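You operate a simulated robot arm through the tools that you are given. There is no shell and no other tool.

You are at the controls of a simulated robot arm. One attempt, no reset.

Task
Put things in order on the top of the rewind table. At the end: the black cable plug stands where the white tube stood; the yellow bottle (marked "OIL") stands where the blue hand brush stood; the white tube stands where the yellow bottle stood; the blue hand brush stands on top of the small blue carton; whatever was shut is shut again. Leave all else as you found it, and nothing knocked over.
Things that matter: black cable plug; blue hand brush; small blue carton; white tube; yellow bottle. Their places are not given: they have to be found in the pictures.

It is judged by the outcome, as a careful person would: the job done as asked, and still so three seconds after it is handed in. It fails if anything else is knocked over, pushed out of place, dropped, spilled or broken.

Robot
A 7-joint arm with a two-finger gripper, fixed in place. Base frame: the origin is at the foot of the arm, x ahead of it, y to its left, z up; the work surface is at about z = 0. Readings come in m, degrees, newtons and seconds.
With the tool pointing down near the work surface it reaches from about 0.16 to 0.38 m from the base axis. Its first joint turns from -72.0 to 72.0 degrees. Payload 0.6 kg.
The tool frame sits at the grasp point between the pads (the TCP): z along the fingers, y along the line on which they close. The tips reach 0.022 m beyond it. The gripper opens to 0.092 m. The gripper's body begins 0.065 m behind the TCP.
Orientation is that of the tool frame in the base frame, as [roll, pitch, yaw] about the fixed x, y, z axes, in that order (R = Rz(yaw) Ry(pitch) Rx(roll)). With the fingers straight down and closing along the base's y, the tool's x points along the base's -x, its y along +y and its z along -z.

Tools
- The arm moves only by the tool drive_tool. Its argument "series" is one flat list of numbers, 7 for each row, row after row: the closure, from 0 (fully open) to 1 (shut), then the shift along the base's x, y, z in m, then the turn, a rotation vector about the base's x, y, z in degrees. In form: [fingers, x, y, z, ax, ay, az, fingers, x, y, z, ax, ay, az, ...]. A call has 1 to 20 rows; each row is the pose to reach, as a shift and turn from the pose commanded when the call began. Rows are played at 5 a second. More than 0.05 m and 8.6 degrees between two rows, or a gripper value outside its range, and nothing of the call is played. Where a pose cannot be reached the arm comes as near as it can. A force on the tool above 40 N (or 10 N above the force at the start of the call, whichever is more), or a blocked arm, ends the call early, and 0.2 s more pass. Each finger halts on what it meets, pressing with about 26 N; the grip force reading is that of the motor and also rises with nothing between the fingers. The clock runs only during rows and for 0.2 s after the last one: add rows that repeat a pose to give the fingers time. The reply holds the time, the measured pose of the TCP, the force on the tool along the base axes, the opening and the grip force, in the units named above and with some noise, with the torque about the TCP (base axes, N m) and any sound that the robot's microphone picked up.
- Cameras (640 x 400 px; columns grow to the right, rows downward): "scene" is fixed at [0.0681, -0.2892, 0.3984]; the picture's right is [0.60, -0.80, 0.00], its down [-0.50, -0.38, -0.78] and it looks along [0.62, 0.47, -0.63] (base axes); focal length 214 px, centre (320, 200). "wrist" rides on the gripper at [0.071, 0.019, -0.102] in the tool frame; the picture's right is [-0.26, 0.97, 0.00], its down [-0.75, -0.20, -0.63] and it looks along [-0.60, -0.16, 0.78] (tool axes); focal length 280 px, centre (320, 200).
- capture(camera): a new picture of that camera. No time passes.
- point_at(camera, pixels): for up to 12 pixels [column, row] of the newest picture of that camera ("zoom" is the newest enlarged one), the place [x, y, z] in the base frame of the surface seen there, good to about 0.003 m. No time passes.
- enlarge(camera, box): a new picture of the part [left, top, right, bottom] of that camera's present view, enlarged. No time passes.
- sign_off(): hands the job in; it is judged then, once.

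Unless the task says otherwise, let go and move clear before handing in.

The tools are called after ">>>" as a command line: name --argument value ..., lists and objects as JSON in quotes. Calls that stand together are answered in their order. drive_tool: Moves the arm, as the interface text tells. Its arguments: {"type":"object","properties":{"series":{"type":"array","items":{"type":"number"}}},"required":["series"]} The other tools are called the same way: capture (camera) takes a picture; point_at (camera, pixels) gives the place of the surface under pixels of a picture; enlarge (camera, box) takes an enlarged picture of a part of a camera's view; sign_off () hands the job in.

At the start:

```text
clock: 0.0
ee_pos: [0.2491, -0.0015, 0.2745]
tcp_rot: [180.0, -0.1, 180.0]
wrist_force: [-0.2, 0.2, -0.2]
ft_torque: [0.02, 0.02, 0.04]
gripper_width: 0.0919
grip_force: 0.0
```

scene: 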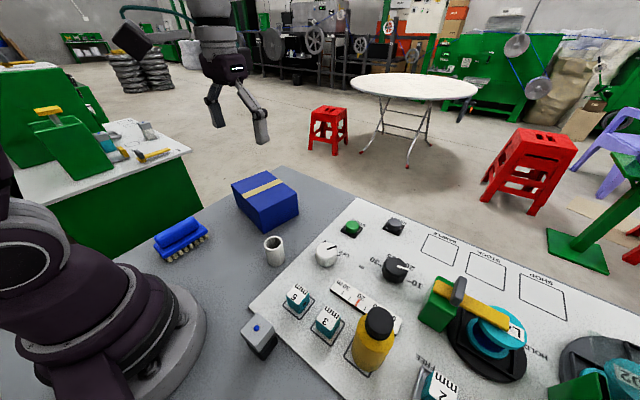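
wrist: 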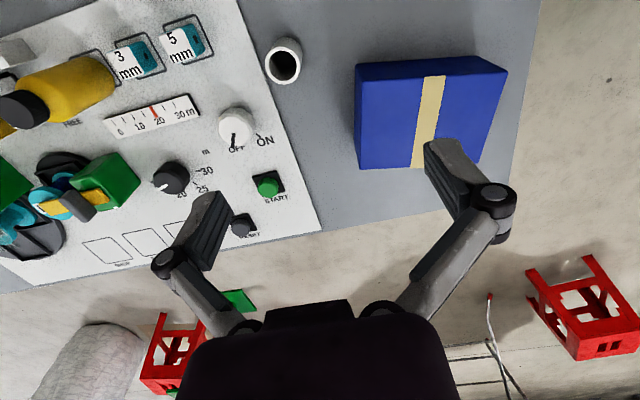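

The scene picture shows the blue brush near (181,240), the blue carton near (265,200), a white tube near (274,250), a yellow bottle near (372,338) and a grey box near (260,335). The black cable plug is not clear yet, so I'll enlarge parts of the view.

>>> enlarge --camera "scene" --box '[140, 160, 340, 285]'

>>> enlarge --camera "scene" --box '[220, 275, 420, 400]'

>>> enlarge --camera "scene" --box '[400, 250, 640, 400]'

>>> enlarge --camera "wrist" --box '[0, 0, 320, 200]'

```text
3.20 times, centred on (240, 222) of scene
```

zoom: 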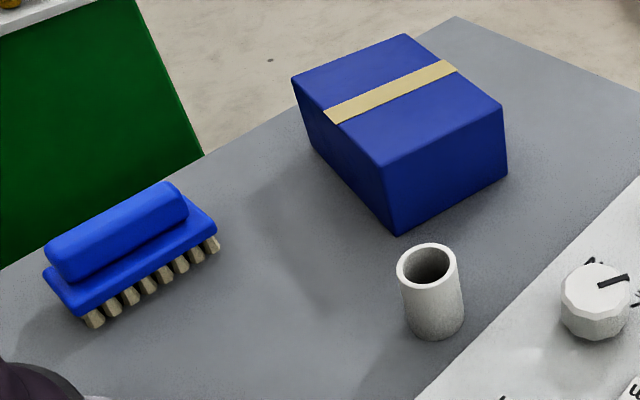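

```text
3.20 times, centred on (320, 338) of scene
```

zoom: 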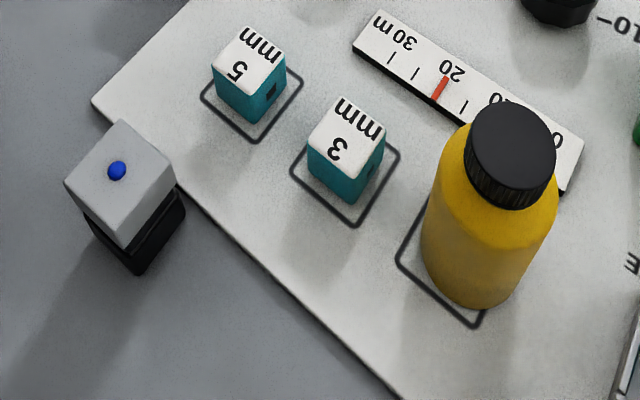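

```text
2.67 times, centred on (520, 325) of scene
```

zoom: 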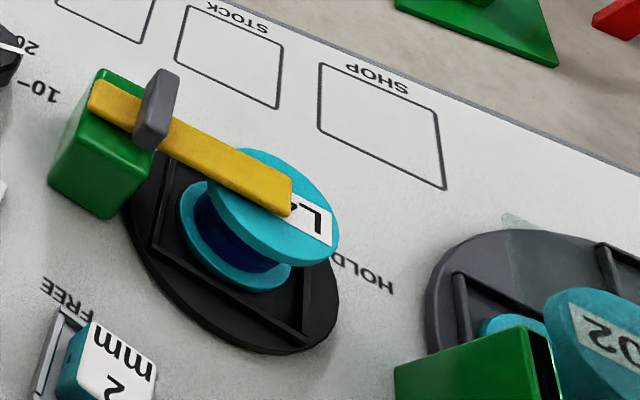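

```text
2.00 times, centred on (160, 100) of wrist
```

zoom: 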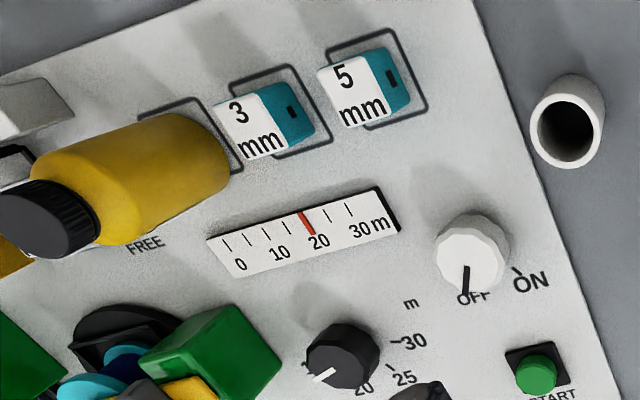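

The grey box with the blue dot at (260,335) has a black lower part. It could be a lidded box or the plug itself, so I'll enlarge it more and measure points on the main objects.

>>> point_at --camera "scene" --pixels '[[256, 328], [241, 330], [257, 313], [275, 328], [261, 350], [263, 359], [277, 341], [249, 345], [379, 316], [372, 370], [357, 345], [392, 352]]'

>>> enlarge --camera "scene" --box '[220, 300, 300, 370]'

>>> enlarge --camera "scene" --box '[380, 330, 500, 400]'

>>> enlarge --camera "scene" --box '[300, 190, 460, 290]'

```text
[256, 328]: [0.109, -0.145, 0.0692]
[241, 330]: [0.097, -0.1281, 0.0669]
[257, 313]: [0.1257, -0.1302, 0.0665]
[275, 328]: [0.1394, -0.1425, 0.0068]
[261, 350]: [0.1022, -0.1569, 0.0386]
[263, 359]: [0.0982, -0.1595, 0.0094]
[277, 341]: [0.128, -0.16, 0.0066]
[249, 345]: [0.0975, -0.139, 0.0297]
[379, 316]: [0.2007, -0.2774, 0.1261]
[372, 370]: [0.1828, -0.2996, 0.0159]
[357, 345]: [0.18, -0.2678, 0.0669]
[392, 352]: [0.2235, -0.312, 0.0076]
```

```text
5.71 times, centred on (260, 335) of scene
```

zoom: 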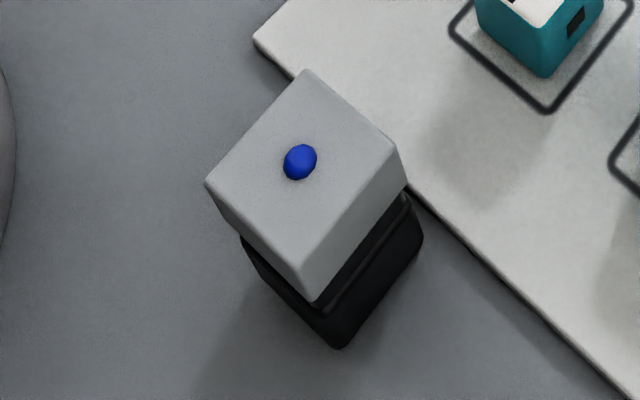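

```text
5.33 times, centred on (440, 365) of scene
```

zoom: 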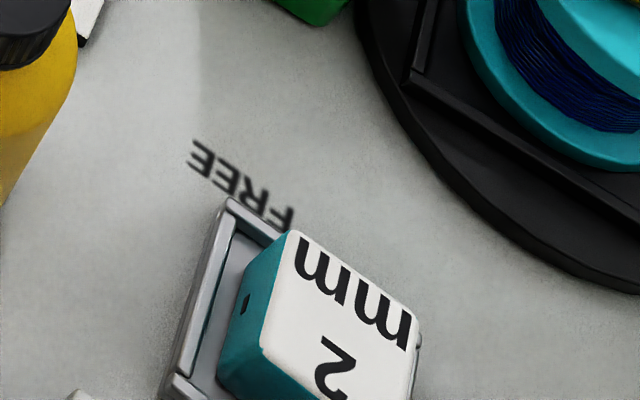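

```text
4.00 times, centred on (380, 240) of scene
```

zoom: 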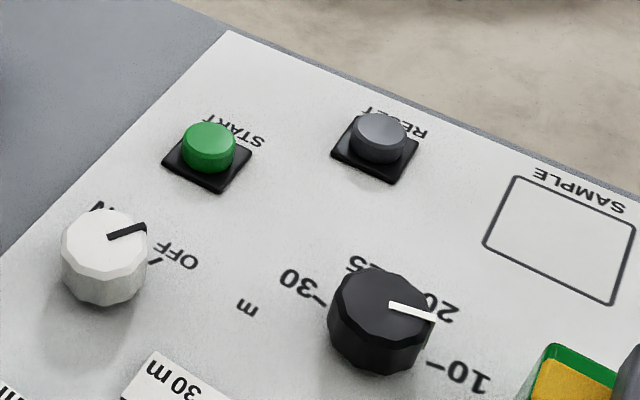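

The object at (256,328) is about 0.067 m tall, with a grey upper part, a blue knob and a black lower part, so it may be a lidded box holding the plug. I'll swing the arm to the right, staying high, to look at that side with the wrist camera.

>>> drive_tool --series '[0, -0.0021, -0.0325, 0, 0, 0, -7.5, 0, -0.0085, -0.0645, 0, 0, 0, -15, 0, -0.019, -0.0953, 0, 0, 0, -22.5, 0, -0.0334, -0.1246, 0, 0, 0, -30, 0, -0.0515, -0.1516, 0, 0, 0, -37.5, 0, -0.073, -0.1761, 0, 0, 0, -45, 0, -0.0974, -0.1976, 0, 0, 0, -52.5]'

>>> capture --camera "wrist"

>>> capture --camera "scene"

```text
clock: 1.6
ee_pos: [0.1504, -0.1991, 0.2756]
tcp_rot: [180.0, 0.0, 127.4]
wrist_force: [-0.2, 0.2, -0.7]
ft_torque: [0.03, 0.0, -0.02]
gripper_width: 0.092
grip_force: 0.0
```

```text
taken
```

wrist: 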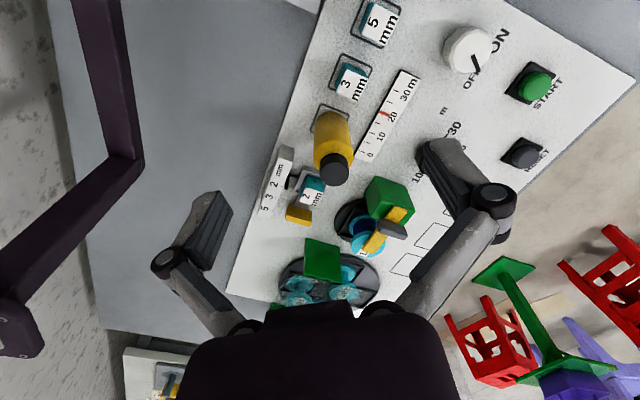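

```text
taken
```

scene: 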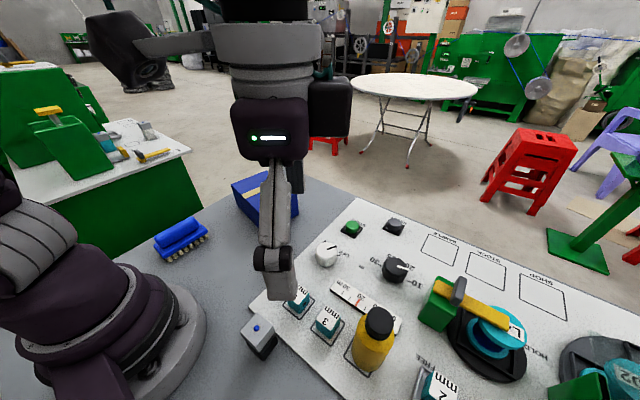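

This view shows the bottle, the size blocks and the reel pedestals, but no obvious plug. I'll enlarge several parts to make sure.

>>> enlarge --camera "wrist" --box '[230, 100, 420, 220]'

>>> enlarge --camera "wrist" --box '[230, 190, 430, 315]'

>>> enlarge --camera "wrist" --box '[0, 0, 330, 206]'

```text
3.33 times, centred on (325, 160) of wrist
```

zoom: 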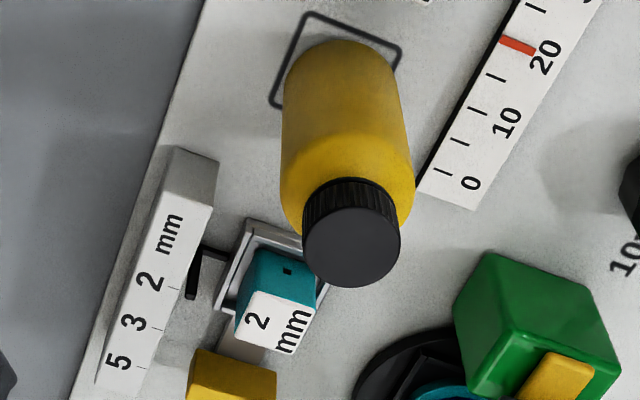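

```text
3.20 times, centred on (330, 252) of wrist
```

zoom: 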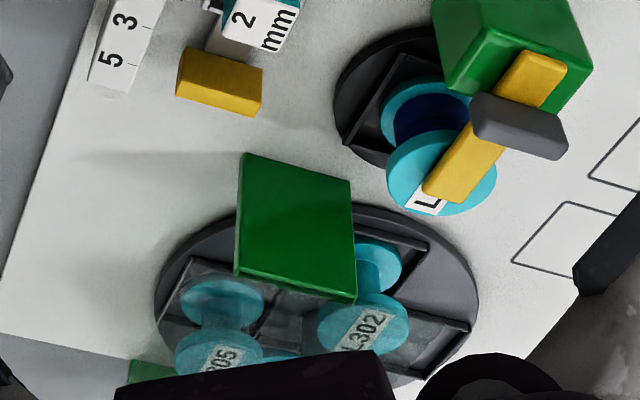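

```text
1.94 times, centred on (165, 103) of wrist
```

zoom: 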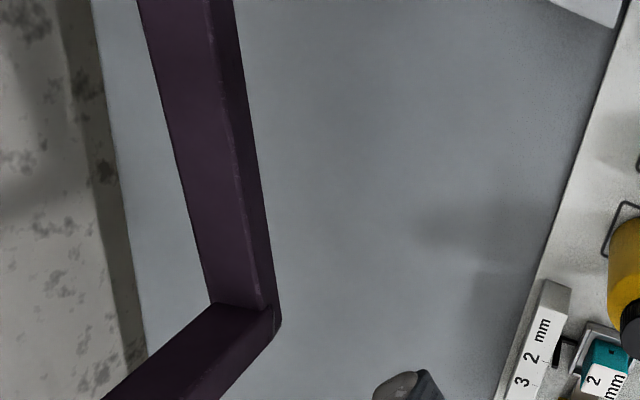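

No plug here either; the purple bar at (100,100) looks like the camera's stand. I'll measure the bar, then swing left to look behind the carton and around the brush.

>>> point_at --camera "wrist" --pixels '[[100, 30], [120, 100], [130, 155], [60, 210], [10, 260], [20, 340], [190, 200], [332, 165]]'

>>> drive_tool --series '[0, 0.0244, 0.0215, 0, 0, 0, 7.5, 0, 0.0459, 0.046, 0, 0, 0, 15, 0, 0.064, 0.073, 0, 0, 0, 22.5, 0, 0.0784, 0.1023, 0, 0, 0, 30, 0, 0.0889, 0.1331, 0, 0, 0, 37.5, 0, 0.0953, 0.1651, 0, 0, 0, 45, 0, 0.0974, 0.1976, 0, 0, 0, 52.5, 0, 0.0953, 0.2301, 0, 0, 0, 60, 0, 0.0889, 0.2621, 0, 0, 0, 67.5, 0, 0.0784, 0.2929, 0, 0, 0, 75, 0, 0.064, 0.3222, 0, 0, 0, 82.5]'

>>> capture --camera "wrist"

>>> capture --camera "scene"

```text
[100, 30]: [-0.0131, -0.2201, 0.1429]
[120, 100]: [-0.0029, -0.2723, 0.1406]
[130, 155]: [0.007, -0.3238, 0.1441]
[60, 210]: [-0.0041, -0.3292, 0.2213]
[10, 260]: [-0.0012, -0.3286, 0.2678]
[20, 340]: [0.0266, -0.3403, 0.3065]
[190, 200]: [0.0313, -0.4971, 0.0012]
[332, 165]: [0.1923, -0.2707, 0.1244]
```

```text
clock: 4.0
ee_pos: [0.2153, 0.123, 0.2762]
tcp_rot: [179.9, 0.0, -149.9]
wrist_force: [-0.7, 0.2, 0.1]
ft_torque: [0.01, 0.03, 0.01]
gripper_width: 0.0922
grip_force: 0.0
```

```text
taken
```

wrist: 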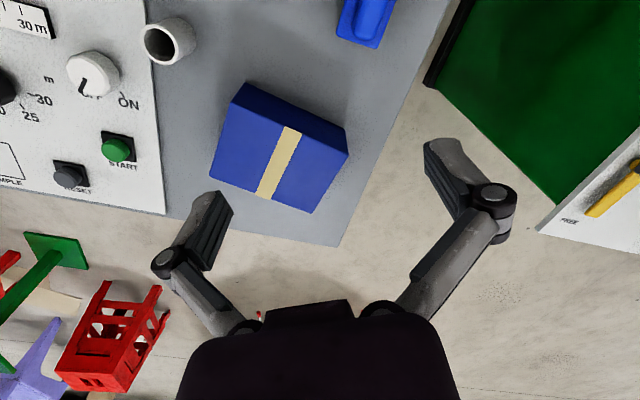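

```text
taken
```

scene: 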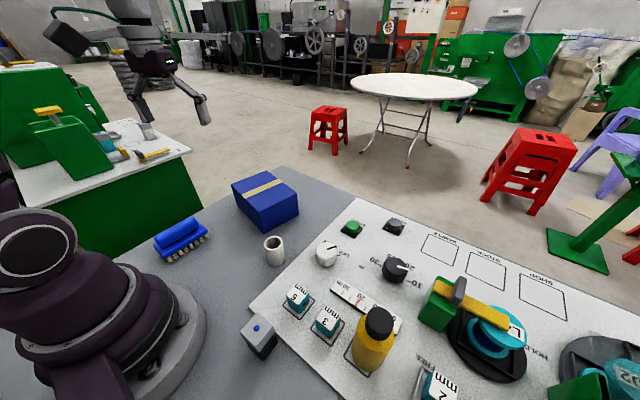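

No plug shows behind the carton, and the floor beyond it is clear. I'll enlarge the tube at (168,40), in case something is inside it, and measure the carton, brush and tube.

>>> enlarge --camera "wrist" --box '[120, 0, 220, 75]'

>>> point_at --camera "wrist" --pixels '[[246, 84], [346, 153], [311, 211], [211, 178], [168, 40], [145, 32], [190, 32], [150, 60], [365, 20], [250, 140], [300, 180]]'

>>> point_at --camera "scene" --pixels '[[232, 185], [266, 171], [297, 192], [264, 210], [273, 241], [265, 243], [283, 243], [274, 264], [155, 238], [193, 219], [206, 236], [167, 260]]'

```text
5.33 times, centred on (170, 38) of wrist
```

zoom: 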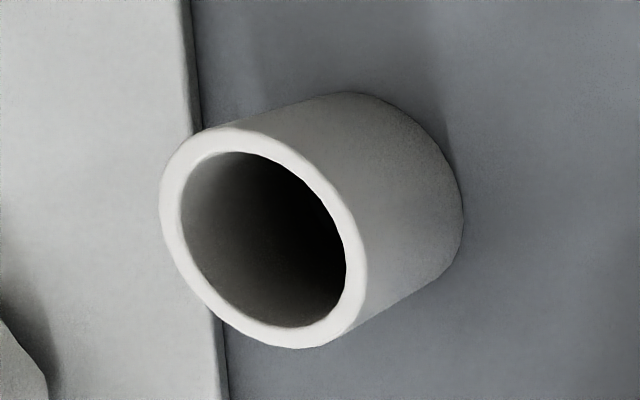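

```text
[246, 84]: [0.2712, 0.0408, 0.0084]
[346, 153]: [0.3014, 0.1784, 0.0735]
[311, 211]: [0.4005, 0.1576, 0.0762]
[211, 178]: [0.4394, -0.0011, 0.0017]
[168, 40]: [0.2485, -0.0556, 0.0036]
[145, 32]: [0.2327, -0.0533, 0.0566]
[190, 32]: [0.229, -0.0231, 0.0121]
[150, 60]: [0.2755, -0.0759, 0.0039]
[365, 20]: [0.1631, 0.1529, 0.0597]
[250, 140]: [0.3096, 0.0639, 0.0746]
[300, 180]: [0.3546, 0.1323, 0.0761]
```

```text
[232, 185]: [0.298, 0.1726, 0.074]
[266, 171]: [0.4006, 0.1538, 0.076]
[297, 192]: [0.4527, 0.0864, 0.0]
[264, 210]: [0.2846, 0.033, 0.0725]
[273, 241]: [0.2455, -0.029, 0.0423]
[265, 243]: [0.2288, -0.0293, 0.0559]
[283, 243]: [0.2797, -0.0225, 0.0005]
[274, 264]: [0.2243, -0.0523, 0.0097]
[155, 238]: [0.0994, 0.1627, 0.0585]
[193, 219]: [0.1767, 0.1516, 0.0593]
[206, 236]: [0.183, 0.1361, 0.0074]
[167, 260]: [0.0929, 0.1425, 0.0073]
```

The tube at (168,40) is open and looks empty, down to z≈0.004. The lidded-looking box near (0.113,-0.143) is the likely place for the plug, so I'll turn the wrist to see it from its other side.

>>> drive_tool --series '[0, -0.004, -0.0115, -0.005, 0, 0, -8, 0, -0.008, -0.0231, -0.01, 0, 0, -16, 0, -0.0121, -0.0346, -0.015, 0, 0, -24, 0, -0.0161, -0.0461, -0.02, 0, 0, -32, 0, -0.0201, -0.0577, -0.025, 0, 0, -40, 0, -0.0241, -0.0692, -0.03, 0, 0, -48, 0, -0.0281, -0.0807, -0.035, 0, 0, -56, 0, -0.0322, -0.0923, -0.04, 0, 0, -64, 0, -0.0362, -0.1038, -0.045, 0, 0, -72, 0, -0.0402, -0.1153, -0.05, 0, 0, -80, 0, -0.0442, -0.1269, -0.055, 0, 0, -88, 0, -0.0482, -0.1384, -0.06, 0, 0, -96, 0, -0.0523, -0.1499, -0.065, 0, 0, -104, 0, -0.0563, -0.1615, -0.07, 0, 0, -112, 0, -0.0603, -0.173, -0.076, 0, 0, -120]'

>>> capture --camera "wrist"

>>> capture --camera "scene"

```text
clock: 7.2
ee_pos: [0.1541, -0.0487, 0.2001]
tcp_rot: [179.9, 0.0, 89.9]
wrist_force: [-0.6, 0.5, 0.9]
ft_torque: [0.0, -0.02, 0.01]
gripper_width: 0.0921
grip_force: 0.1
```

```text
taken
```

wrist: 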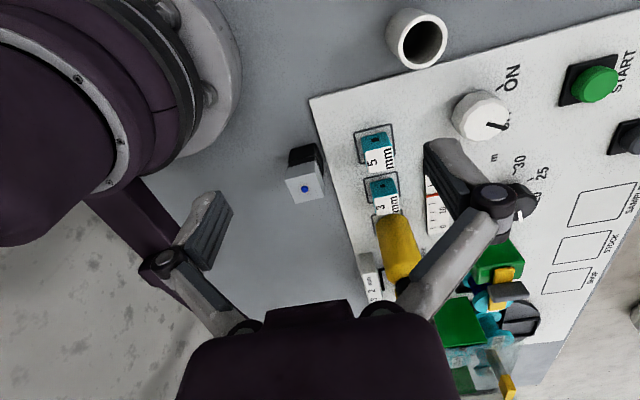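

```text
taken
```

scene: 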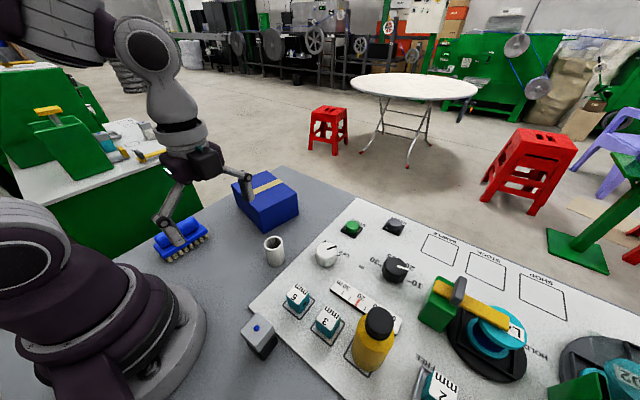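

The box now shows at (305,175) in the wrist picture, with a black lower part and a grey top. I'll enlarge it and measure its points.

>>> enlarge --camera "wrist" --box '[265, 125, 345, 215]'

>>> point_at --camera "wrist" --pixels '[[305, 188], [289, 180], [318, 172], [325, 194], [293, 201], [289, 152], [315, 146], [303, 158], [321, 160], [290, 166]]'

```text
4.44 times, centred on (305, 170) of wrist
```

zoom: 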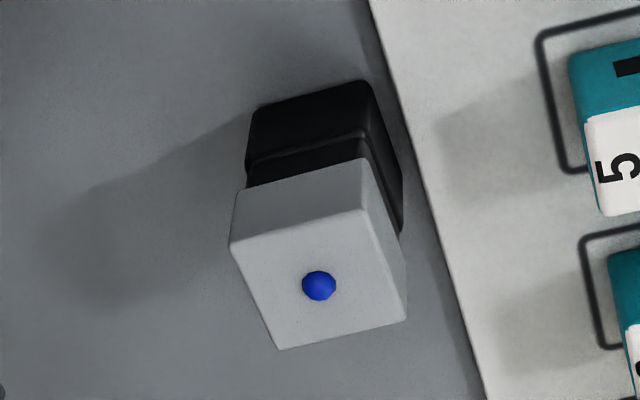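

```text
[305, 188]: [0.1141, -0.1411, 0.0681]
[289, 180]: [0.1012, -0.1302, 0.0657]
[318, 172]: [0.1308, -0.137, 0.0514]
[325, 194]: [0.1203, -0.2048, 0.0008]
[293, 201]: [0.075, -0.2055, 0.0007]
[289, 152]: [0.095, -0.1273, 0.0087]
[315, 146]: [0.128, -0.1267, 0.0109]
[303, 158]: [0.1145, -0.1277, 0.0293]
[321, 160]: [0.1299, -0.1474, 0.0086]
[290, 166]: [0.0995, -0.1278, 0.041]
```

The small object has a black base, a narrower black neck and a grey cap with a blue dot. Before deciding it hides the plug, I'll check the clear cover over the reels at (490,370) and enlarge the rest of the table.

>>> enlarge --camera "wrist" --box '[420, 230, 560, 400]'

>>> enlarge --camera "scene" --box '[520, 300, 640, 400]'

>>> enlarge --camera "wrist" --box '[340, 200, 460, 300]'

```text
2.35 times, centred on (490, 315) of wrist
```

zoom: 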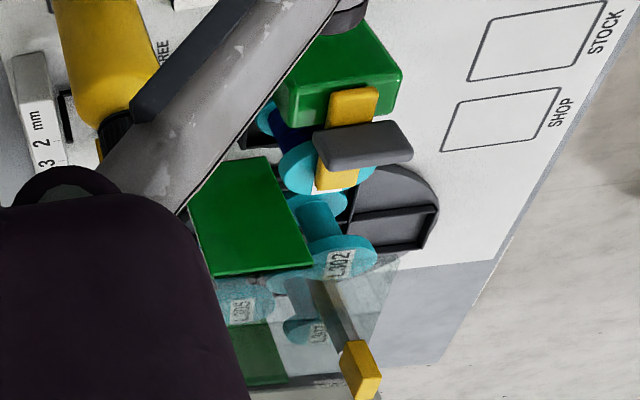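

```text
4.00 times, centred on (580, 350) of scene
```

zoom: 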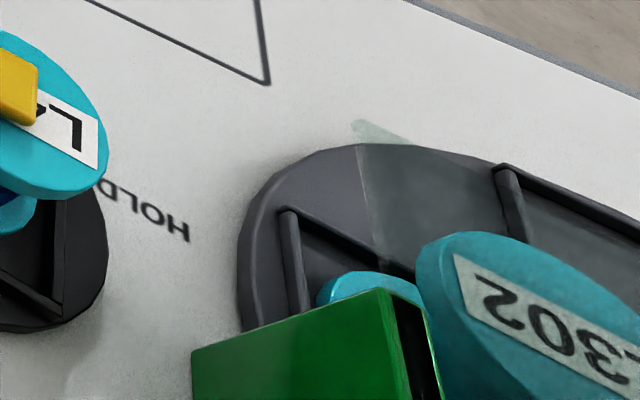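

```text
4.00 times, centred on (400, 250) of wrist
```

zoom: 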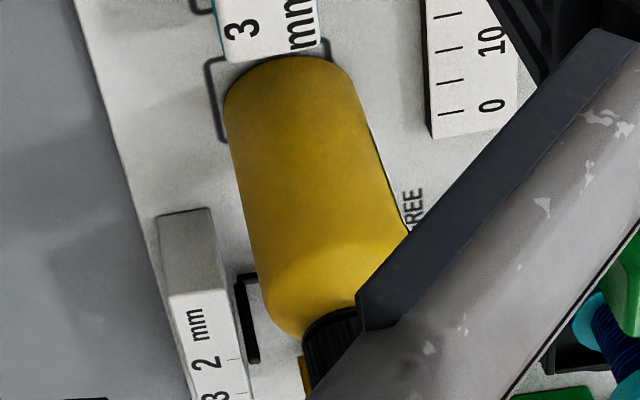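

The bottle stands at a drawn outline near the size blocks. The clear guard with the yellow handle covers only reels. I'll lower the camera for a closer view of the capped black object.

>>> drive_tool --series '[0, 0, 0, -0.03, 0, 0, 0, 0, 0, 0, -0.06, 0, 0, 0, 0, 0, 0.01, -0.08, 0, 0, 0]'

>>> capture --camera "wrist"

>>> enlarge --camera "wrist" --box '[230, 130, 370, 240]'

```text
clock: 8.0
ee_pos: [0.1557, -0.0402, 0.1204]
tcp_rot: [-179.9, -0.1, 89.8]
wrist_force: [-0.9, 0.2, 0.4]
ft_torque: [0.0, 0.02, 0.0]
gripper_width: 0.0921
grip_force: 0.0
```

```text
taken
```

wrist: 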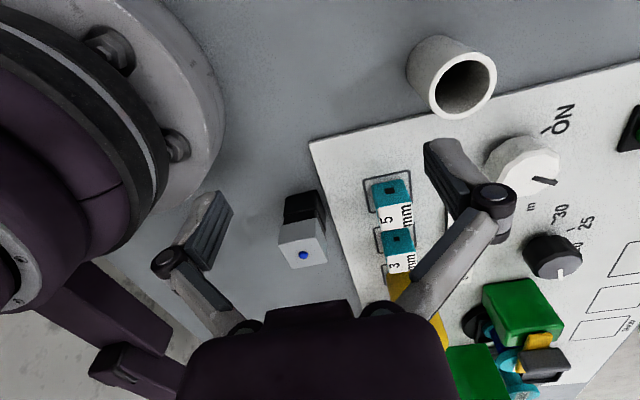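

```text
3.64 times, centred on (300, 185) of wrist
```

zoom: 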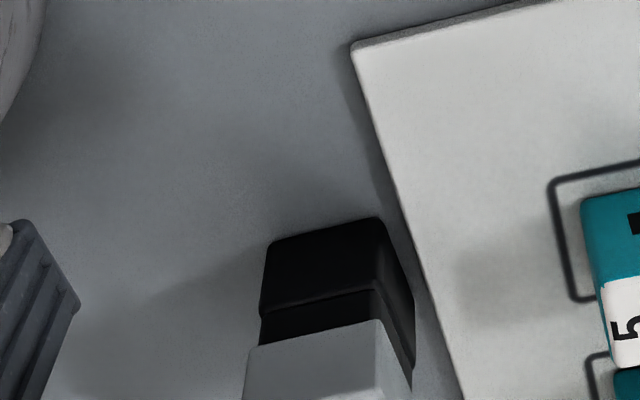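

>>> enlarge --camera "wrist" --box '[260, 180, 350, 280]'

>>> point_at --camera "wrist" --pixels '[[300, 255], [283, 241], [317, 233], [326, 259], [293, 267], [284, 220], [300, 217], [300, 211], [290, 200], [302, 227], [285, 192], [316, 188]]'

```text
4.00 times, centred on (305, 230) of wrist
```

zoom: 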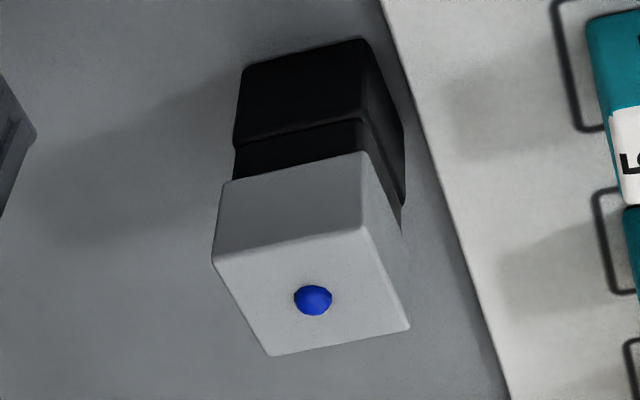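

```text
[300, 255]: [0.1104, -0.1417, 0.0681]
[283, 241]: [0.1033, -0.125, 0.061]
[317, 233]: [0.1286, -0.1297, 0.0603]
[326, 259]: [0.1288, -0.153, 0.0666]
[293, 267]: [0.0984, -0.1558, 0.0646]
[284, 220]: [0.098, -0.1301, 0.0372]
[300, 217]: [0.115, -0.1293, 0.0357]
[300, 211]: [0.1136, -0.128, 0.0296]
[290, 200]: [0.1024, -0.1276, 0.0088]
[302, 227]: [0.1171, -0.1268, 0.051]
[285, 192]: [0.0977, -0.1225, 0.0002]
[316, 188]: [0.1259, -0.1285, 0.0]
```

The object has a black base (z 0–0.03), a neck, and a grey cap from z 0.04 to 0.066 that looks liftable. I'll do the brush first, so I'm measuring the brush and carton in enlarged scene views.

>>> enlarge --camera "scene" --box '[140, 205, 220, 275]'

>>> point_at --camera "wrist" --pixels '[[311, 143], [353, 290], [392, 185], [383, 210], [436, 45], [418, 85], [467, 85]]'

```text
5.71 times, centred on (180, 240) of scene
```

zoom: 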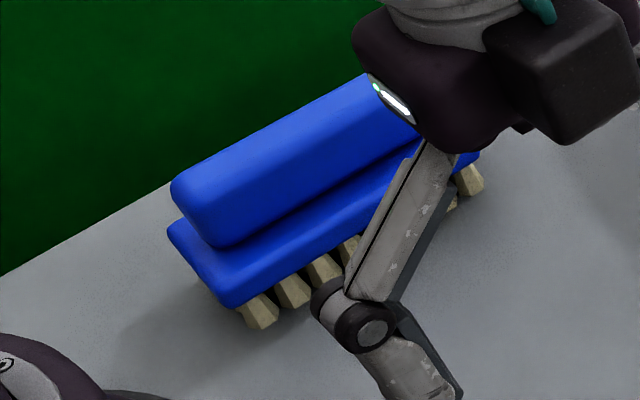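

```text
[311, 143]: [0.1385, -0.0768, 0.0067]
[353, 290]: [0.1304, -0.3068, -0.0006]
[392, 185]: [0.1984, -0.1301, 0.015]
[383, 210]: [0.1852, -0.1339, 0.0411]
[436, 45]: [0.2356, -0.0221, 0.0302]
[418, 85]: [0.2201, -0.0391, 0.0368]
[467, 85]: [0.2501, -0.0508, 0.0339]
```

The gripper blocks the brush in this view. I'll lift away and turn toward the brush's grasp orientation, then re-enlarge the brush and carton.

>>> drive_tool --series '[0, 0.0034, 0.01, 0.02, 0, 0, 8.2, 0, 0.0068, 0.022, 0.04, 0, 0, 16.4, 0, 0.0102, 0.036, 0.06, 0, 0, 24.6, 0, 0.0136, 0.05, 0.08, 0, 0, 32.8, 0, 0.017, 0.065, 0.1, 0, 0, 41, 0, 0.0204, 0.08, 0.12, 0, 0, 49.2, 0, 0.0238, 0.095, 0.135, 0, 0, 57.4, 0, 0.0272, 0.11, 0.14, 0, 0, 65.6, 0, 0.0306, 0.125, 0.15, 0, 0, 73.8, 0, 0.034, 0.14, 0.16, 0, 0, 82]'

>>> capture --camera "scene"

>>> enlarge --camera "scene" --box '[140, 205, 220, 275]'

```text
clock: 10.2
ee_pos: [0.1885, 0.1009, 0.2807]
tcp_rot: [179.9, 0.0, 172.1]
wrist_force: [-0.4, -0.8, 0.6]
ft_torque: [0.0, -0.02, -0.01]
gripper_width: 0.0921
grip_force: 0.1
```

```text
taken
```

scene: 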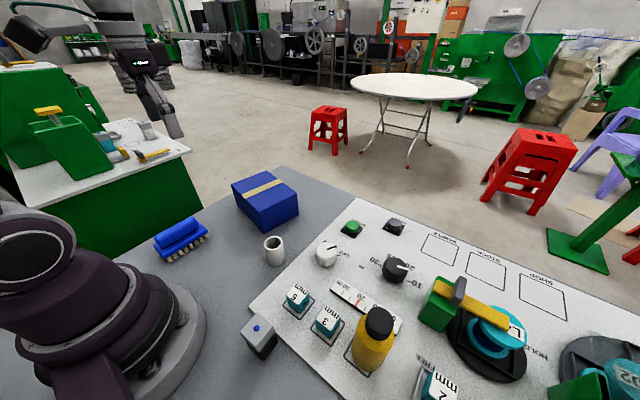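

```text
5.71 times, centred on (180, 240) of scene
```

zoom: 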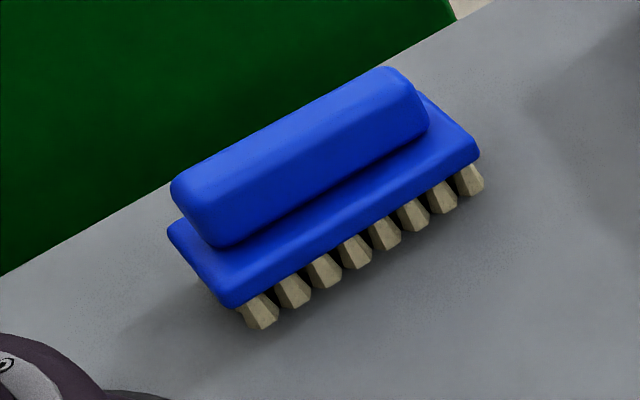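

>>> point_at --camera "zoom" --pixels '[[185, 183], [395, 72], [415, 85], [222, 220], [225, 242], [425, 120], [230, 303], [478, 152], [262, 325], [472, 190], [300, 145], [325, 270]]'

>>> enlarge --camera "scene" --box '[220, 160, 310, 240]'

```text
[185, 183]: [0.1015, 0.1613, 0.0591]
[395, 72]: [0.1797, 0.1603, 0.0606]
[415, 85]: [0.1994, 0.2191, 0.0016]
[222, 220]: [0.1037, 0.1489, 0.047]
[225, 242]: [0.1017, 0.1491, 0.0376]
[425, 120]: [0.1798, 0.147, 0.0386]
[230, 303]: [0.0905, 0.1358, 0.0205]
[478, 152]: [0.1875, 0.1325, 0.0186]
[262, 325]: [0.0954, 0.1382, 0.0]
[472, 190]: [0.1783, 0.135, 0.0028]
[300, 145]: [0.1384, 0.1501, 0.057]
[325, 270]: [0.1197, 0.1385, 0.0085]
```

```text
5.00 times, centred on (265, 200) of scene
```

zoom: 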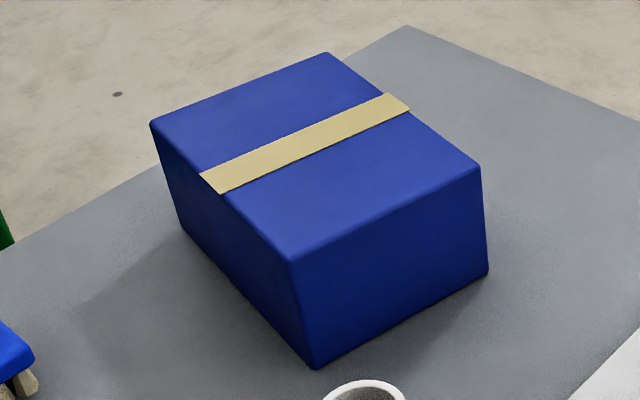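

The brush's plate edge runs from (0.0905,0.136) to (0.1875,0.1325), so it lies almost along x, and the handle top is at z≈0.06. I'll tilt the wrist so its camera looks straight down, to get the handle's full width and the carton's top.

>>> drive_tool --series '[0, -0.005, 0, 0, 0, 7, 0, 0, -0.01, 0, 0, 0, 14, 0, 0, -0.015, 0, 0, 0, 21, 0, 0, -0.02, 0, 0, 0, 28, 0, 0, -0.025, 0, 0, 0, 35, 0]'

>>> capture --camera "wrist"

```text
clock: 11.4
ee_pos: [0.1664, 0.0999, 0.2784]
tcp_rot: [-175.3, -31.2, 170.7]
wrist_force: [-0.5, 0.7, -0.5]
ft_torque: [0.0, -0.02, 0.03]
gripper_width: 0.0922
grip_force: 0.0
out of reach, approached as far as the arm can: row 5
```

```text
taken
```

wrist: 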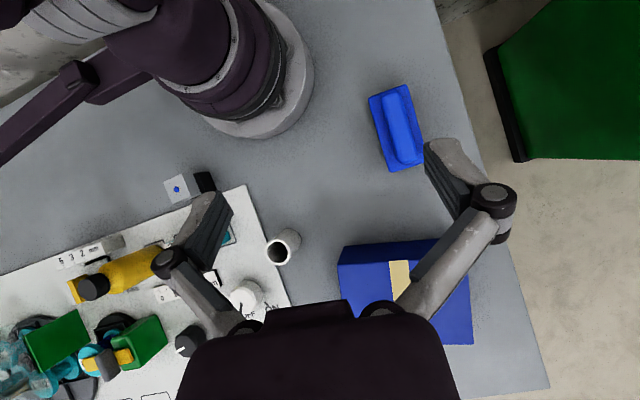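

This near-overhead view shows the brush at (397,127), the tube at (282,247) and the bottle at (120,270). I'll enlarge the brush and measure its edges.

>>> enlarge --camera "wrist" --box '[350, 75, 450, 180]'

>>> point_at --camera "wrist" --pixels '[[370, 97], [409, 85], [388, 170], [423, 162], [383, 94], [406, 90], [396, 162], [421, 157], [391, 125], [412, 122], [379, 130], [416, 120]]'

>>> enlarge --camera "wrist" --box '[240, 210, 320, 280]'

```text
3.81 times, centred on (400, 128) of wrist
```

zoom: 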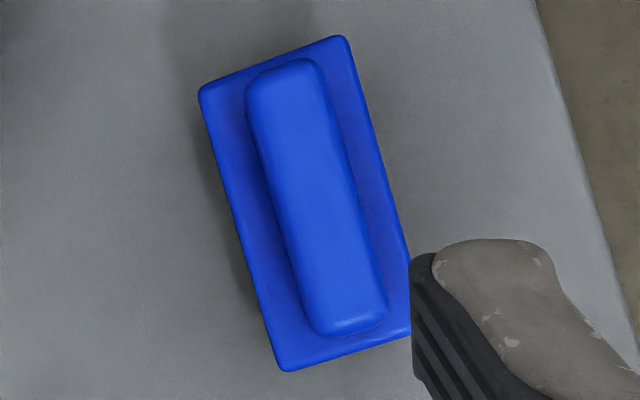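

```text
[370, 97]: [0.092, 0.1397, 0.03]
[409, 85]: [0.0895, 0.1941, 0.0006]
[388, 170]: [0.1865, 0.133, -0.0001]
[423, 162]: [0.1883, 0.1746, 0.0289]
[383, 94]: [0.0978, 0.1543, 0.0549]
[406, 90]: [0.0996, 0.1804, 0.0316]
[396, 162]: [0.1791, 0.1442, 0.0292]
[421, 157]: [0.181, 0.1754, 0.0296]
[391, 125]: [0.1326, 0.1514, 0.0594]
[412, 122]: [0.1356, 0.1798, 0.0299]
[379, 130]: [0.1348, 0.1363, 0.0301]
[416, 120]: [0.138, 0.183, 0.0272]
```

```text
5.71 times, centred on (280, 245) of wrist
```

zoom: 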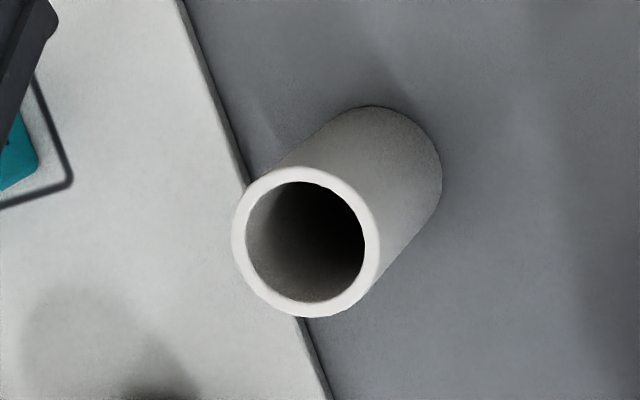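

The brush plate spans x 0.089–0.188 and y 0.136–0.183 with its top at z≈0.03. The handle is about 0.024 m wide with its top at 0.06. I'll undo the tilt and move above the handle.

>>> drive_tool --series '[0, 0.005, 0, 0, 0, -7, 0, 0, 0.01, 0, 0, 0, -14, 0, 0, 0.015, 0, 0, 0, -21, 0, 0, 0.02, 0, 0, 0, -28, 0, 0, 0.025, 0, 0, 0, -35, 0]'

```text
clock: 12.6
ee_pos: [0.1892, 0.1024, 0.2788]
tcp_rot: [179.2, 1.6, 172.0]
wrist_force: [-0.2, 1.2, 0.4]
ft_torque: [-0.01, -0.03, -0.02]
gripper_width: 0.0921
grip_force: 0.0
```

The tilt came back with about 1.7° left over, so I'll correct it while moving above the brush handle at (0.139,0.159).

>>> drive_tool --series '[0, -0.01, 0.0113, -0.02, -0.6, 1.7, 2, 0, -0.02, 0.0226, -0.05, -0.6, 1.7, 4, 0, -0.03, 0.034, -0.08, -0.6, 1.7, 6, 0, -0.04, 0.0453, -0.11, -0.6, 1.7, 6, 0, -0.0502, 0.0566, -0.139, -0.6, 1.7, 6]'

>>> capture --camera "scene"

```text
clock: 13.8
ee_pos: [0.1388, 0.1566, 0.14]
tcp_rot: [180.0, 1.9, 178.1]
wrist_force: [0.3, 0.3, 0.1]
ft_torque: [-0.02, 0.02, -0.03]
gripper_width: 0.092
grip_force: 0.2
out of reach, approached as far as the arm can: row 1
```

```text
taken
```

scene: 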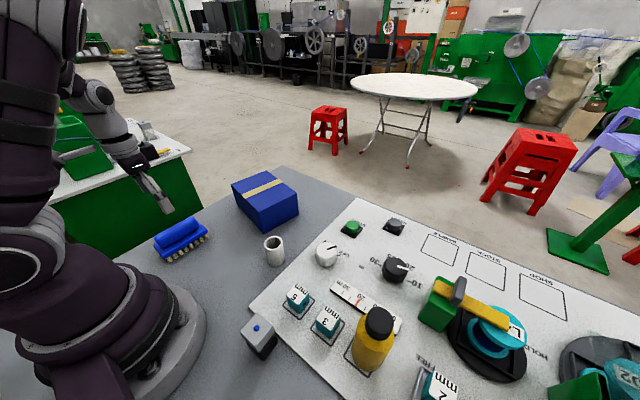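

The tool is still tilted 1.9°, and the brush is in line below the gripper. I'll correct the tilt and lateral offset first.

>>> drive_tool --series '[0, 0, 0.002, -0.02, 0, 1.9, 0, 0, 0, 0.002, -0.04, 0, 1.9, 0]'

>>> enlarge --camera "scene" --box '[120, 160, 240, 280]'

>>> capture --camera "wrist"

```text
clock: 14.4
ee_pos: [0.1374, 0.1595, 0.0997]
tcp_rot: [-179.8, 0.1, 178.0]
wrist_force: [0.2, 0.7, -0.2]
ft_torque: [-0.01, -0.02, 0.01]
gripper_width: 0.0921
grip_force: 0.0
```

```text
3.33 times, centred on (180, 220) of scene
```

zoom: 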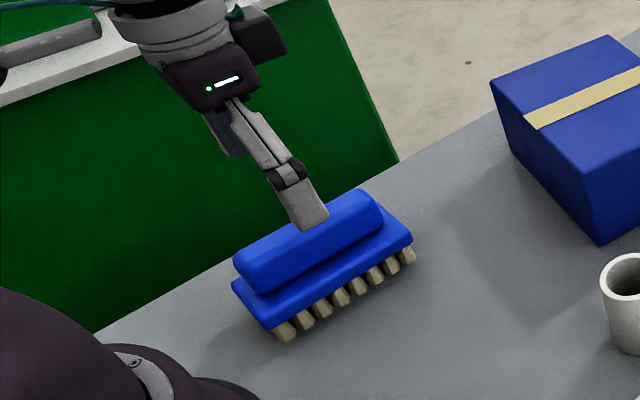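

```text
taken
```

wrist: 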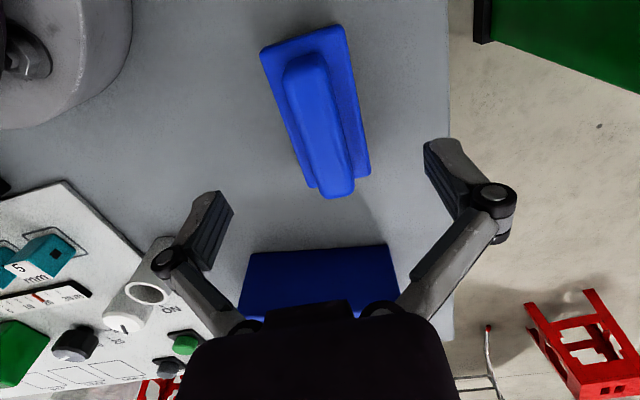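

The tool is now vertical at (0.137,0.160), and the wrist view shows the whole brush at (318,120). I'll measure the handle and plate edges once more.

>>> point_at --camera "wrist" --pixels '[[262, 55], [342, 27], [370, 170], [312, 184], [286, 65], [322, 60], [325, 195], [352, 185], [300, 115], [335, 105], [318, 120], [350, 110]]'

```text
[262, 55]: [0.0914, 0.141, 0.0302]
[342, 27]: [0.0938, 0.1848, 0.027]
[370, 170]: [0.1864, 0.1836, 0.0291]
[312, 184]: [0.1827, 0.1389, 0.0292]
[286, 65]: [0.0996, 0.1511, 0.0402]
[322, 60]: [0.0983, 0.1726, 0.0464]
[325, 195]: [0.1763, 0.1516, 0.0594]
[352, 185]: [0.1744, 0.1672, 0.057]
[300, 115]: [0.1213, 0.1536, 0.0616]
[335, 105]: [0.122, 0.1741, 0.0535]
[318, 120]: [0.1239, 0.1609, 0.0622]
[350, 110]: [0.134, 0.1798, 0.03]
```

The handle centre is about (0.139,0.161), and its top is at z≈0.061. I'll go down so the tips stay just above the plate (z≈0.03), then close.

>>> drive_tool --series '[0, 0.0015, 0.0015, -0.02, 0, 0, 0, 0, 0.0015, 0.0015, -0.035, 0, 0, 0, 0, 0.0015, 0.0015, -0.043, 0, 0, 0, 0, 0.0015, 0.0015, -0.043, 0, 0, 0]'

>>> enlarge --camera "scene" --box '[120, 160, 240, 280]'

```text
clock: 15.4
ee_pos: [0.14, 0.1602, 0.0574]
tcp_rot: [-179.8, 0.1, 178.0]
wrist_force: [-0.5, 0.2, 0.1]
ft_torque: [0.01, 0.01, 0.0]
gripper_width: 0.092
grip_force: 0.1
```

```text
3.33 times, centred on (180, 220) of scene
```

zoom: 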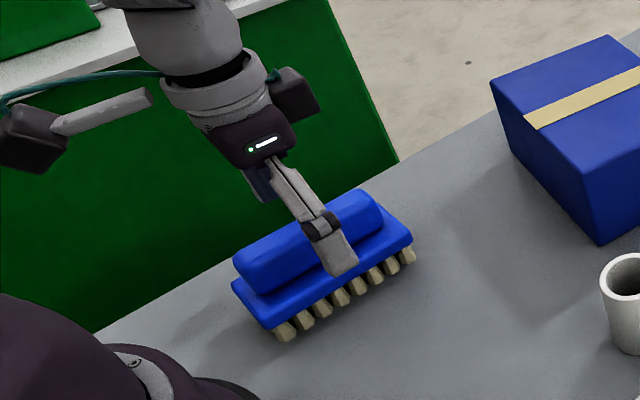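

The near finger sits alongside the handle at about the right height and there is no contact force. I'll close on the handle.

>>> drive_tool --series '[0.3, 0, 0, -0.001, 0, 0, 0, 0.6, 0, 0, -0.001, 0, 0, 0, 0.8, 0, 0, -0.001, 0, 0, 0, 1, 0, 0, -0.001, 0, 0, 0, 1, 0, 0, -0.001, 0, 0, 0, 1, 0, 0, -0.001, 0, 0, 0, 1, 0, 0, -0.001, 0, 0, 0]'

>>> enlarge --camera "scene" --box '[120, 160, 240, 280]'

```text
clock: 17.0
ee_pos: [0.14, 0.1601, 0.0566]
tcp_rot: [-179.8, 0.0, 178.0]
wrist_force: [-0.2, -0.4, 3.9]
ft_torque: [0.0, 0.01, 0.02]
gripper_width: 0.0233
grip_force: 26.0
```

```text
3.33 times, centred on (180, 220) of scene
```

zoom: 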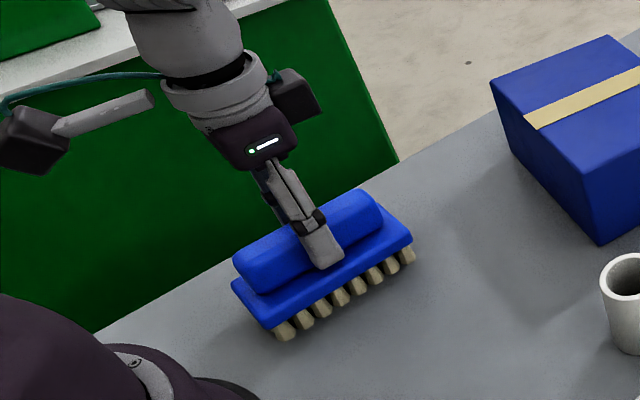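

The handle is gripped (0.0233 m wide, 26 N). I'll lift straight up and then re-measure the carton's top corners.

>>> drive_tool --series '[1, 0, 0, 0.01, 0, 0, 0, 1, 0, 0, 0.03, 0, 0, 0, 1, 0, 0, 0.06, 0, 0, 0, 1, 0.005, -0.005, 0.1, 0, 0, 0, 1, 0.02, -0.02, 0.13, 0, 0, 0]'

>>> capture --camera "scene"

>>> point_at --camera "scene" --pixels '[[233, 185], [265, 173], [295, 192], [260, 210], [240, 181], [284, 184], [277, 202], [246, 198], [265, 190]]'

>>> capture --camera "wrist"

```text
clock: 18.2
ee_pos: [0.1607, 0.1402, 0.1865]
tcp_rot: [-179.6, 0.1, 178.1]
wrist_force: [-0.7, 0.2, -1.3]
ft_torque: [0.01, -0.01, -0.01]
gripper_width: 0.0232
grip_force: 25.8
```

```text
taken
```

scene: 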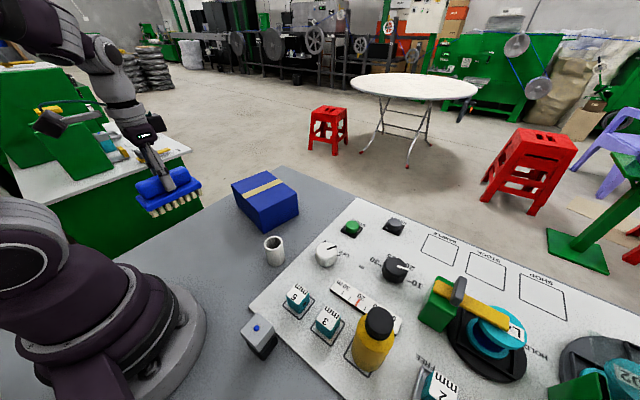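

```text
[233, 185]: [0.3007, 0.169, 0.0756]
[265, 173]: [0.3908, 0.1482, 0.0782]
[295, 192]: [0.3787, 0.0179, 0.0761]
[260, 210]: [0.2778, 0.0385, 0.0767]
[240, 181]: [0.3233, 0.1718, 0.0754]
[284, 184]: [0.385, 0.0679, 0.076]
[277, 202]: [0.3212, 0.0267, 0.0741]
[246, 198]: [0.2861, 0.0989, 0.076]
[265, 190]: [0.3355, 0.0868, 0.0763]
```

```text
taken
```

wrist: 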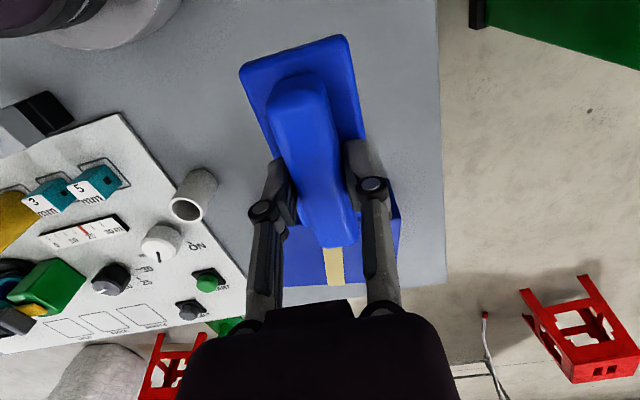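

The brush is held level, and the carton top is at z≈0.076 with its centre near (0.338,0.095) and its long side running about 80°. I'll carry the brush above the carton and turn it along that long side.

>>> drive_tool --series '[1, 0.0174, -0.0046, 0.005, 0, 0, 8.2, 1, 0.0348, -0.0092, 0.005, 0, 0, 16.4, 1, 0.0522, -0.0138, 0.005, 0, 0, 24.6, 1, 0.0696, -0.0184, 0.005, 0, 0, 32.8, 1, 0.087, -0.023, 0.005, 0, 0, 41, 1, 0.1044, -0.0276, 0.005, 0, 0, 49.2, 1, 0.1218, -0.0322, 0.005, 0, 0, 57.4, 1, 0.1392, -0.0368, 0.005, 0, 0, 65.6, 1, 0.1566, -0.0414, 0.005, 0, 0, 73.8, 1, 0.174, -0.046, 0.005, 0, 0, 82, 1, 0.174, -0.046, 0.005, 0, 0, 82]'

>>> capture --camera "scene"

>>> capture --camera "wrist"

```text
clock: 20.6
ee_pos: [0.3341, 0.0943, 0.1915]
tcp_rot: [-179.9, 0.0, -99.9]
wrist_force: [0.2, -0.3, -1.7]
ft_torque: [0.05, 0.0, -0.02]
gripper_width: 0.0232
grip_force: 25.6
```

```text
taken
```

scene: 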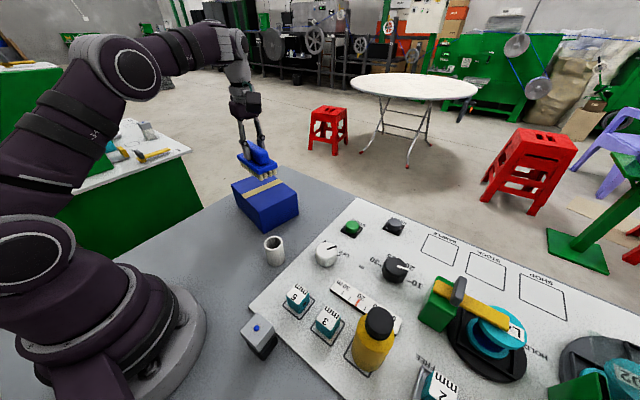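

```text
taken
```

wrist: 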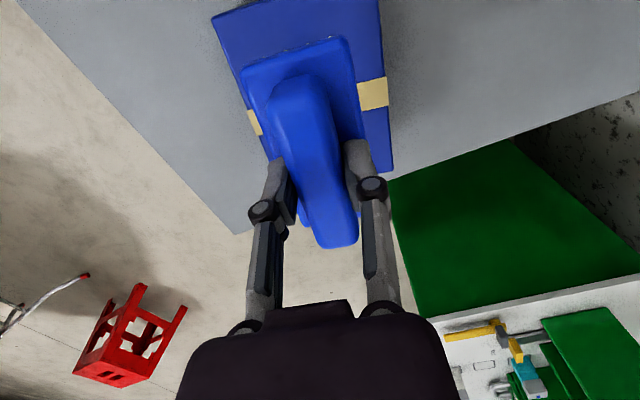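

The brush is over the carton and aligned with it. I'll lower it to just above contact.

>>> drive_tool --series '[1, 0.002, 0, -0.02, 0, 0, 0, 1, 0.002, 0, -0.04, 0, 0, 0, 1, 0.002, 0, -0.052, 0, 0, 0, 1, 0.002, 0, -0.055, 0, 0, 0]'

>>> enlarge --camera "scene" --box '[210, 130, 320, 240]'

```text
clock: 21.6
ee_pos: [0.3357, 0.0929, 0.1371]
tcp_rot: [-179.8, -0.1, -100.0]
wrist_force: [0.8, 0.3, -1.1]
ft_torque: [0.01, 0.0, 0.02]
gripper_width: 0.0234
grip_force: 25.6
```

```text
3.64 times, centred on (265, 185) of scene
```

zoom: 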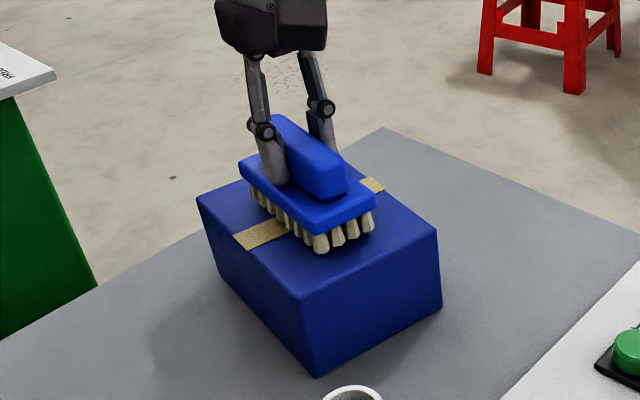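

The bristles are just above the carton top. I'll lower in 1 mm steps and watch the force.

>>> drive_tool --series '[1, 0, 0, -0.001, 0, 0, 0, 1, 0, 0, -0.002, 0, 0, 0, 1, 0, 0, -0.003, 0, 0, 0, 1, 0, 0, -0.003, 0, 0, 0]'

```text
clock: 22.6
ee_pos: [0.3355, 0.0956, 0.1331]
tcp_rot: [-179.8, 0.1, -100.0]
wrist_force: [0.1, -1.2, -0.5]
ft_torque: [-0.01, 0.03, 0.0]
gripper_width: 0.0234
grip_force: 25.8
```

The force has only just begun to change, and contact is very near. I'll lower 1–2 mm more.

>>> drive_tool --series '[1, 0, 0, -0.001, 0, 0, 0, 1, 0, 0, -0.001, 0, 0, 0, 1, 0, 0, -0.001, 0, 0, 0]'

>>> enlarge --camera "scene" --box '[225, 150, 305, 230]'

```text
clock: 23.4
ee_pos: [0.3371, 0.0937, 0.1333]
tcp_rot: [-179.7, 0.0, -100.0]
wrist_force: [-0.3, 0.7, -1.6]
ft_torque: [-0.02, 0.0, 0.03]
gripper_width: 0.0233
grip_force: 26.4
```

```text
5.00 times, centred on (265, 190) of scene
```

zoom: 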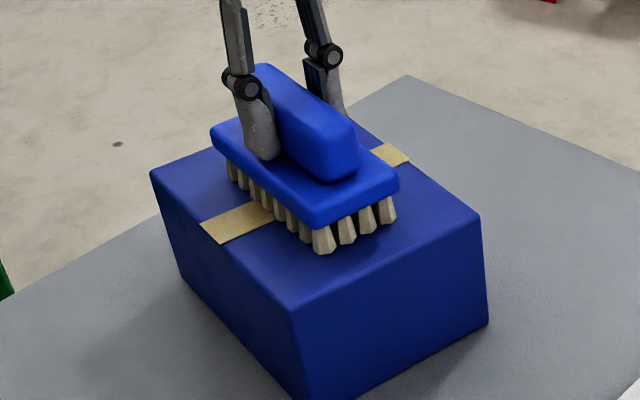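

No contact yet (z force -1.6, which is the brush's weight). I'll continue down in 1 mm steps.

>>> drive_tool --series '[1, 0, 0, -0.001, 0, 0, 0, 1, 0, 0, -0.001, 0, 0, 0]'

>>> drive_tool --series '[1, 0, 0, -0.001, 0, 0, 0, 1, 0, 0, -0.001, 0, 0, 0]'

```text
clock: 24.0
ee_pos: [0.3354, 0.0934, 0.1313]
tcp_rot: [-179.8, -0.1, -100.0]
wrist_force: [-0.4, 0.5, -1.4]
ft_torque: [0.02, -0.03, -0.04]
gripper_width: 0.0232
grip_force: 26.2
```

```text
clock: 24.6
ee_pos: [0.3367, 0.0949, 0.1312]
tcp_rot: [-179.7, 0.1, -100.0]
wrist_force: [-4.8, -1.6, 20.7]
ft_torque: [-0.08, 0.15, 0.01]
gripper_width: 0.0234
grip_force: 26.2
```

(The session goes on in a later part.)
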